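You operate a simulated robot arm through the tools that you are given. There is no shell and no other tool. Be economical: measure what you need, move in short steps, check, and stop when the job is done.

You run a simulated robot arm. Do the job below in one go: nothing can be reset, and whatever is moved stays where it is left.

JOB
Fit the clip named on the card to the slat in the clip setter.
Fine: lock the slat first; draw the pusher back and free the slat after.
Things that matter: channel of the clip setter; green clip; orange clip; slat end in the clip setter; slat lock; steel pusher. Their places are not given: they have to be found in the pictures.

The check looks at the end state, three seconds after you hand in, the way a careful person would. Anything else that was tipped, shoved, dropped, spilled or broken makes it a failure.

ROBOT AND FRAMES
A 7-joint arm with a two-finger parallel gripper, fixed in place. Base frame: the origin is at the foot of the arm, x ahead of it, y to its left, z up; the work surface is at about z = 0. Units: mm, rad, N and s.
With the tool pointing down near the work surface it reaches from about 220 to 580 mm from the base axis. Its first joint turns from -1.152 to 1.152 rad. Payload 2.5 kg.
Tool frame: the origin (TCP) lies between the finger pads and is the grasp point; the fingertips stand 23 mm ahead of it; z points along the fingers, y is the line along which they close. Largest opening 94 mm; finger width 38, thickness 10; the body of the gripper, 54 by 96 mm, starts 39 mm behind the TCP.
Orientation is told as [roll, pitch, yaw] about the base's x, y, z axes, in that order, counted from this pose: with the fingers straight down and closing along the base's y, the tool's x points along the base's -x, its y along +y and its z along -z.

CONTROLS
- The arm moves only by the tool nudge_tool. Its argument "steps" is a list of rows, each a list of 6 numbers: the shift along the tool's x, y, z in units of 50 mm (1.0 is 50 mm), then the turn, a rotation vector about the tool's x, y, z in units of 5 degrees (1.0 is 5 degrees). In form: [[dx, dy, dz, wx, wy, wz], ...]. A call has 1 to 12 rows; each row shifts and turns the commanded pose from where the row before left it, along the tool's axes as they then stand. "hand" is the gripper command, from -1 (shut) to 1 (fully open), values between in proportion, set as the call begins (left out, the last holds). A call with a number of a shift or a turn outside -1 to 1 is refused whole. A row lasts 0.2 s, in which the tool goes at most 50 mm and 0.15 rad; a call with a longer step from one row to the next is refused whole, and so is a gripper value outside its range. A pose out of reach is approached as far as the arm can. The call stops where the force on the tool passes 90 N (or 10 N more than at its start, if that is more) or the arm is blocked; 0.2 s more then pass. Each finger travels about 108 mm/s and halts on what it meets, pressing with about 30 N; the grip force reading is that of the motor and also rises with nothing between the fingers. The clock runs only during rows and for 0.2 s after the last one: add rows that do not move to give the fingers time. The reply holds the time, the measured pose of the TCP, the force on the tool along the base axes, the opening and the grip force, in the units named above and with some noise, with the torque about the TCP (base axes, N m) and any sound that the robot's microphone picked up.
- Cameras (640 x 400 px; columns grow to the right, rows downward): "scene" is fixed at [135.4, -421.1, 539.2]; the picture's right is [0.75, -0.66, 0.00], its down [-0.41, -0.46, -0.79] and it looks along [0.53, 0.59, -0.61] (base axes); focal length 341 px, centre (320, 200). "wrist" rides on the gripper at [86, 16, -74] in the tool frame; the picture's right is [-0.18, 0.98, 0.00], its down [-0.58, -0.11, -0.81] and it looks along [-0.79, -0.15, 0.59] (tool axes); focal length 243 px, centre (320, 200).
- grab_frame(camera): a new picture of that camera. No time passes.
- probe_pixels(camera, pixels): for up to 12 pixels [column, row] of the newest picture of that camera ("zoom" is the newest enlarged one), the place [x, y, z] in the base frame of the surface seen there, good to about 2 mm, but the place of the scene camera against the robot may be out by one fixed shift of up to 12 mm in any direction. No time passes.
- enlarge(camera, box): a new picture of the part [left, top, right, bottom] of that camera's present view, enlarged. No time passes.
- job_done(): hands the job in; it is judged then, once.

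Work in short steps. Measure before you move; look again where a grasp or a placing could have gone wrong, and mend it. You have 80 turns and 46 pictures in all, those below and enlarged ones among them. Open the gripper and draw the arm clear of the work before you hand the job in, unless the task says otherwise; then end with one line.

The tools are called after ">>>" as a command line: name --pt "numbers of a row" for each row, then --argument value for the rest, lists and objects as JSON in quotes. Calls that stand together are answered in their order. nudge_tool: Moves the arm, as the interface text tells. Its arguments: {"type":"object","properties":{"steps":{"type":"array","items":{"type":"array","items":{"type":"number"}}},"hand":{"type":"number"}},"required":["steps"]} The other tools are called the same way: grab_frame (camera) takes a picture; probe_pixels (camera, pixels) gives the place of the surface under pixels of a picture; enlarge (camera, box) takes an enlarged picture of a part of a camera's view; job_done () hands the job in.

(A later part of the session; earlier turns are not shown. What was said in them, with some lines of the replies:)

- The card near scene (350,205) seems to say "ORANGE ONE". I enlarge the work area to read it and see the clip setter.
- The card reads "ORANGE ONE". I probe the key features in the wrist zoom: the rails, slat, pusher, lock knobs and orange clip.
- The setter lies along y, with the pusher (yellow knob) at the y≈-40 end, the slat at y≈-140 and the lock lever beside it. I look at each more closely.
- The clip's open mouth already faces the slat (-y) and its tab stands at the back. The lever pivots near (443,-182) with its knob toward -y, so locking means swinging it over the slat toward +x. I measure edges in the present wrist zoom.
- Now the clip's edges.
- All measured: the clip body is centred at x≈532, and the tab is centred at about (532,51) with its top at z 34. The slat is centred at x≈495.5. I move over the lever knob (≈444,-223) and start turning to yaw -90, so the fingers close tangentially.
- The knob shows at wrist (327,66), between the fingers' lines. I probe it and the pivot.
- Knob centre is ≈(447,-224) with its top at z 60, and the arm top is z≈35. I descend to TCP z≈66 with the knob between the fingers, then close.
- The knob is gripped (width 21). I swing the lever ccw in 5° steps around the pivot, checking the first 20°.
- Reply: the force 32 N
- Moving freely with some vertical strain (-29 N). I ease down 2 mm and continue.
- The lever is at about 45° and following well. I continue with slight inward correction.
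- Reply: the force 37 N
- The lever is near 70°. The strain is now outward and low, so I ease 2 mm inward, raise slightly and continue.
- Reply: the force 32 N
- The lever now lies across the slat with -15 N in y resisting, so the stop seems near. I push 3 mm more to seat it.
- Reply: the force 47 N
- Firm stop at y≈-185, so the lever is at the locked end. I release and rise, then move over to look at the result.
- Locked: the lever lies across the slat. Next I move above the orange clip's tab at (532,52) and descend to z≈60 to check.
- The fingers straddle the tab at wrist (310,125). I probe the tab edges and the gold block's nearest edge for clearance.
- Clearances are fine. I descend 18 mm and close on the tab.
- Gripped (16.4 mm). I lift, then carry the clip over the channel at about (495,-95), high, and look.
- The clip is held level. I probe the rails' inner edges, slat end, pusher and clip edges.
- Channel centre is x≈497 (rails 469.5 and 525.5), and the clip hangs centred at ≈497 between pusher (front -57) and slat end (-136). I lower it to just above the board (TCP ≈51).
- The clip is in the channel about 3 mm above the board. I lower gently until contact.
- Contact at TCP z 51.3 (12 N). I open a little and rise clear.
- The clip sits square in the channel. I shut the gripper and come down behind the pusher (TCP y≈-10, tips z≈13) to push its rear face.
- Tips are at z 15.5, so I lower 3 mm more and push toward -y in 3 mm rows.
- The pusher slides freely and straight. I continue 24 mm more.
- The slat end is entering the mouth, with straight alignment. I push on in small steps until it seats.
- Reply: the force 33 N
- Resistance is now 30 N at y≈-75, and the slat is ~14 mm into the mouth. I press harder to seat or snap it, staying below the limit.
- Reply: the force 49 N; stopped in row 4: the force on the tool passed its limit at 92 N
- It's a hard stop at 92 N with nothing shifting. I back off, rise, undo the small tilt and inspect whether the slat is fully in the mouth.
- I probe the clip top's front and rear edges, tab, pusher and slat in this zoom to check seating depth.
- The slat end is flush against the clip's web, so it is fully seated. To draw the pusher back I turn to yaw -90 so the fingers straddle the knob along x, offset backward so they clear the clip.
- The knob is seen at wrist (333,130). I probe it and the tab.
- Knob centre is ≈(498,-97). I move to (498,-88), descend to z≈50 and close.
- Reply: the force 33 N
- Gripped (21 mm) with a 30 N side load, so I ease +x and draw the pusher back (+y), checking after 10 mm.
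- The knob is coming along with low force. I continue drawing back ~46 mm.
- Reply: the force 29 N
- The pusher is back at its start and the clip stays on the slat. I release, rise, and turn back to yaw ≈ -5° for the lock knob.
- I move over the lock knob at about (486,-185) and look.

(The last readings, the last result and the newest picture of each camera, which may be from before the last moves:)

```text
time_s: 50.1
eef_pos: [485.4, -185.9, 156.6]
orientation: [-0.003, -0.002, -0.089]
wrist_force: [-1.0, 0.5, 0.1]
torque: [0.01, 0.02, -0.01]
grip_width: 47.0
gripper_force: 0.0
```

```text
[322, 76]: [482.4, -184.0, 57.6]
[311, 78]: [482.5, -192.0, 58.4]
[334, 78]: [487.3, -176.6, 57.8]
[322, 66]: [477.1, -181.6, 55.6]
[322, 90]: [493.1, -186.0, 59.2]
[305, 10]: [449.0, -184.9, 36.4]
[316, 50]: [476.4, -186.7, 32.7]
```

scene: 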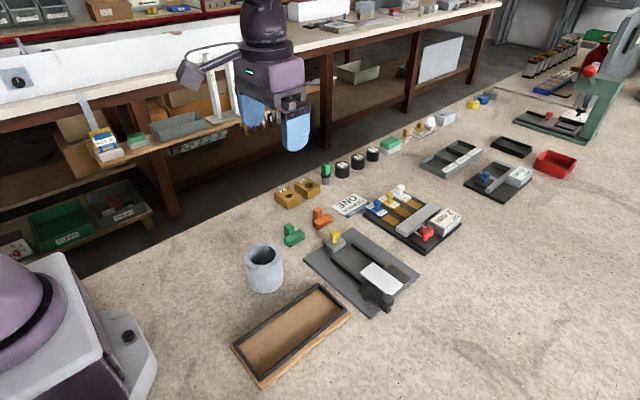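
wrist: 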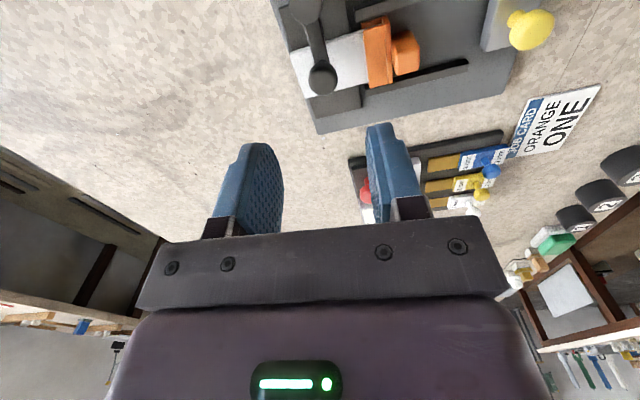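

Knob centre is ≈(485,-184.5), right below. I descend to z≈63 and grip.

>>> nudge_tool --pt "0 0.02 0.6 0 0 0" --pt "0 0 0.6 0 0 0" --pt "0 0 0.45 0 0 0" --pt "0 0 0.2 0 0 0" --pt "0 0 0 0 0 0"

>>> nudge_tool --pt "0 0 0 0 0 0" --pt "0 0 0 0 0 0" --pt "0 0 0 0 0 0" --hand -0.75

>>> nudge_tool --pt "0.0033 -0.075 0 0 0 1" --pt "0.0033 -0.075 0 0 0 1" --pt "0.0033 -0.075 0 0 0 1" --pt "0.0033 -0.075 0 0 0 1"

```text
time_s: 51.4
eef_pos: [485.0, -185.2, 64.7]
orientation: [-0.005, -0.002, -0.088]
wrist_force: [-0.4, -0.8, -0.2]
torque: [0.01, 0.02, 0.01]
grip_width: 47.0
gripper_force: 0.1
```

```text
time_s: 52.1
eef_pos: [485.4, -185.4, 65.4]
orientation: [-0.006, -0.003, -0.092]
wrist_force: [4.9, -9.7, -6.3]
torque: [-0.17, -0.16, 0.04]
grip_width: 21.4
gripper_force: 44.7
```

```text
time_s: 53.1
eef_pos: [483.6, -196.2, 65.1]
orientation: [0.0, -0.004, -0.44]
wrist_force: [22.8, -1.6, -22.7]
torque: [0.2, 0.16, -0.15]
grip_width: 21.5
gripper_force: 44.9
```

The lever is following. I ease outward and down slightly, and continue.

>>> nudge_tool --pt "-0.02 -0.078 0.03 0 0 1" --pt "0 -0.078 0 0 0 1" --pt "0 -0.078 0 0 0 1" --pt "0.003 -0.078 0 0 0 1"

>>> nudge_tool --pt "0.0033 -0.078 0 0 0 1" --pt "0.0033 -0.078 0 0 0 1" --pt "0.0033 -0.078 0 0 0 1" --pt "0.0033 -0.078 0 0 0 1"

```text
time_s: 54.1
eef_pos: [474.8, -212.4, 65.2]
orientation: [-0.003, -0.005, -0.788]
wrist_force: [10.1, 5.2, 3.4]
torque: [0.48, 0.31, -0.32]
grip_width: 21.5
gripper_force: 45.2
```

```text
time_s: 55.1
eef_pos: [462.3, -220.7, 65.1]
orientation: [0.001, -0.006, -1.136]
wrist_force: [6.5, 4.3, 15.9]
torque: [-0.25, -0.23, -0.27]
grip_width: 21.2
gripper_force: 44.4
```

Smooth. I continue the last ~20° to the original free position near (447,-224).

>>> nudge_tool --pt "0.0033 -0.078 0 0 0 1" --pt "0.0033 -0.078 0 0 0 1" --pt "0.0033 -0.078 0 0 0 1" --pt "0.0033 -0.078 0 0 0 1" --pt "0 0 0 0 0 0"

```text
time_s: 56.4
eef_pos: [447.9, -223.2, 64.1]
orientation: [0.002, -0.004, -1.485]
wrist_force: [3.4, 5.6, 20.9]
torque: [-0.42, -0.05, 0.22]
grip_width: 21.3
gripper_force: 45.3
```

Back at the original spot. I give a small further push to check for the stop.

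>>> nudge_tool --pt "0 -0.06 0 0 0 0" --pt "0 0 0 0 0 0"

```text
time_s: 57.0
eef_pos: [446.9, -224.8, 64.5]
orientation: [0.01, -0.009, -1.485]
wrist_force: [34.4, -5.7, -10.3]
torque: [0.84, -0.4, -0.08]
grip_width: 21.4
gripper_force: 44.8
```

The stop is felt (34 N). I release, rise and clear toward the robot, then look.

>>> nudge_tool --pt "0 0.04 0 0 0 0" --pt "0 0 0 0 0 0" --pt "0 0 0 0 0 0" --pt "0 0 -0.6 0 0 0" --pt "0 0 -0.9 0 0 0" --pt "0 0 -0.9 0 0 0" --pt "0 -0.9 -0.3 0 0 0" --pt "0 -0.9 0 0 0 0" --pt "0 0 0 0 0 0" --hand 0

>>> enlarge --camera "scene" --box '[300, 190, 440, 310]'

```text
time_s: 59.0
eef_pos: [355.3, -233.5, 199.3]
orientation: [0.001, -0.005, -1.485]
wrist_force: [1.1, -0.7, 0.2]
torque: [0.01, 0.0, -0.02]
grip_width: 47.1
gripper_force: 0.2
```

```text
3.33 times, centred on (370, 250) of scene
```

zoom: 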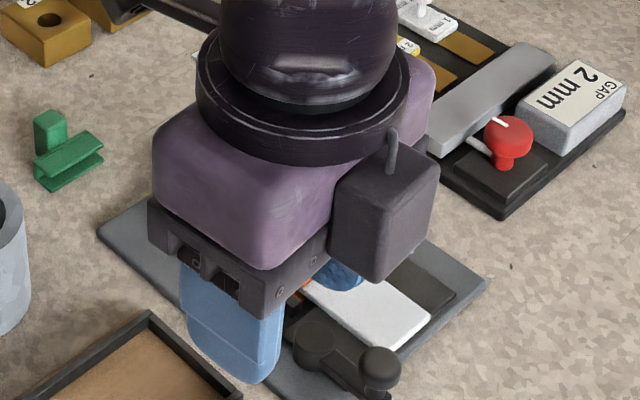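

The arm blocks the view, so I raise it and move toward +y clear of the work, then look again.

>>> nudge_tool --pt "0 0 -0.9 0 0 0" --pt "0 0 -0.9 0 0 0" --pt "0.8 0 0 0 0 0" --pt "0.8 0 0 0 0 0" --pt "0.8 0 0 0 0 0" --pt "0.8 0 0 0 0 0" --pt "0.8 0 0 0 0 0" --pt "0.8 0 0 0 0 0" --pt "0 0 0 0 0 0"

>>> enlarge --camera "scene" --box '[300, 190, 440, 310]'

>>> enlarge --camera "scene" --box '[350, 240, 410, 285]'

```text
time_s: 61.0
eef_pos: [332.5, 9.0, 288.8]
orientation: [0.001, -0.005, -1.484]
wrist_force: [0.0, -0.7, -0.3]
torque: [0.01, 0.04, -0.02]
grip_width: 47.0
gripper_force: 0.0
```

```text
3.33 times, centred on (370, 250) of scene
```

zoom: 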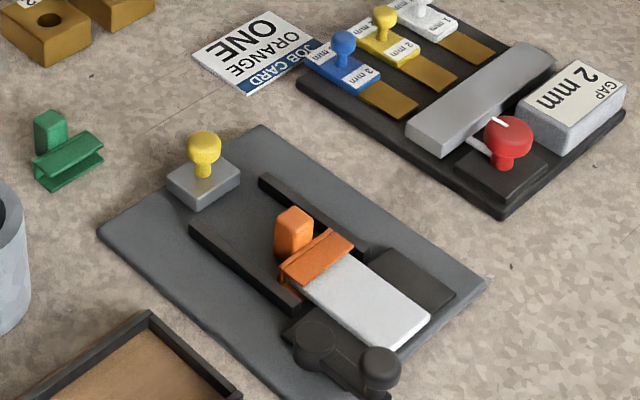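

```text
8.89 times, centred on (380, 262) of scene
```

zoom: 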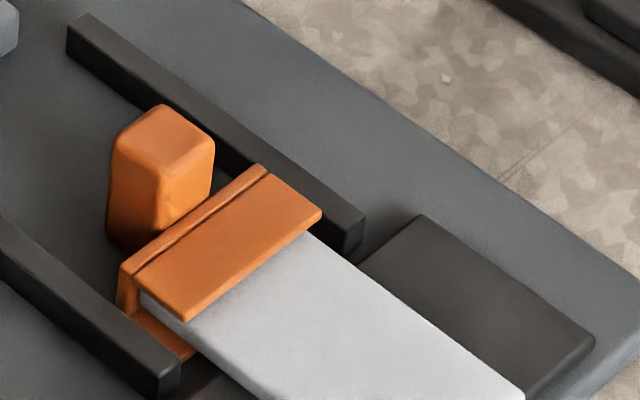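

The orange clip is seated on the slat end, the pusher is back, the lever is in its free position and nothing else has moved. The gripper is open and clear, so I hand in.

>>> job_done

```text
The job is handed in.
```

I fitted the orange clip named on the card to the slat and handed the job in; the slat was locked first, and afterwards I drew the pusher back and freed the slat.
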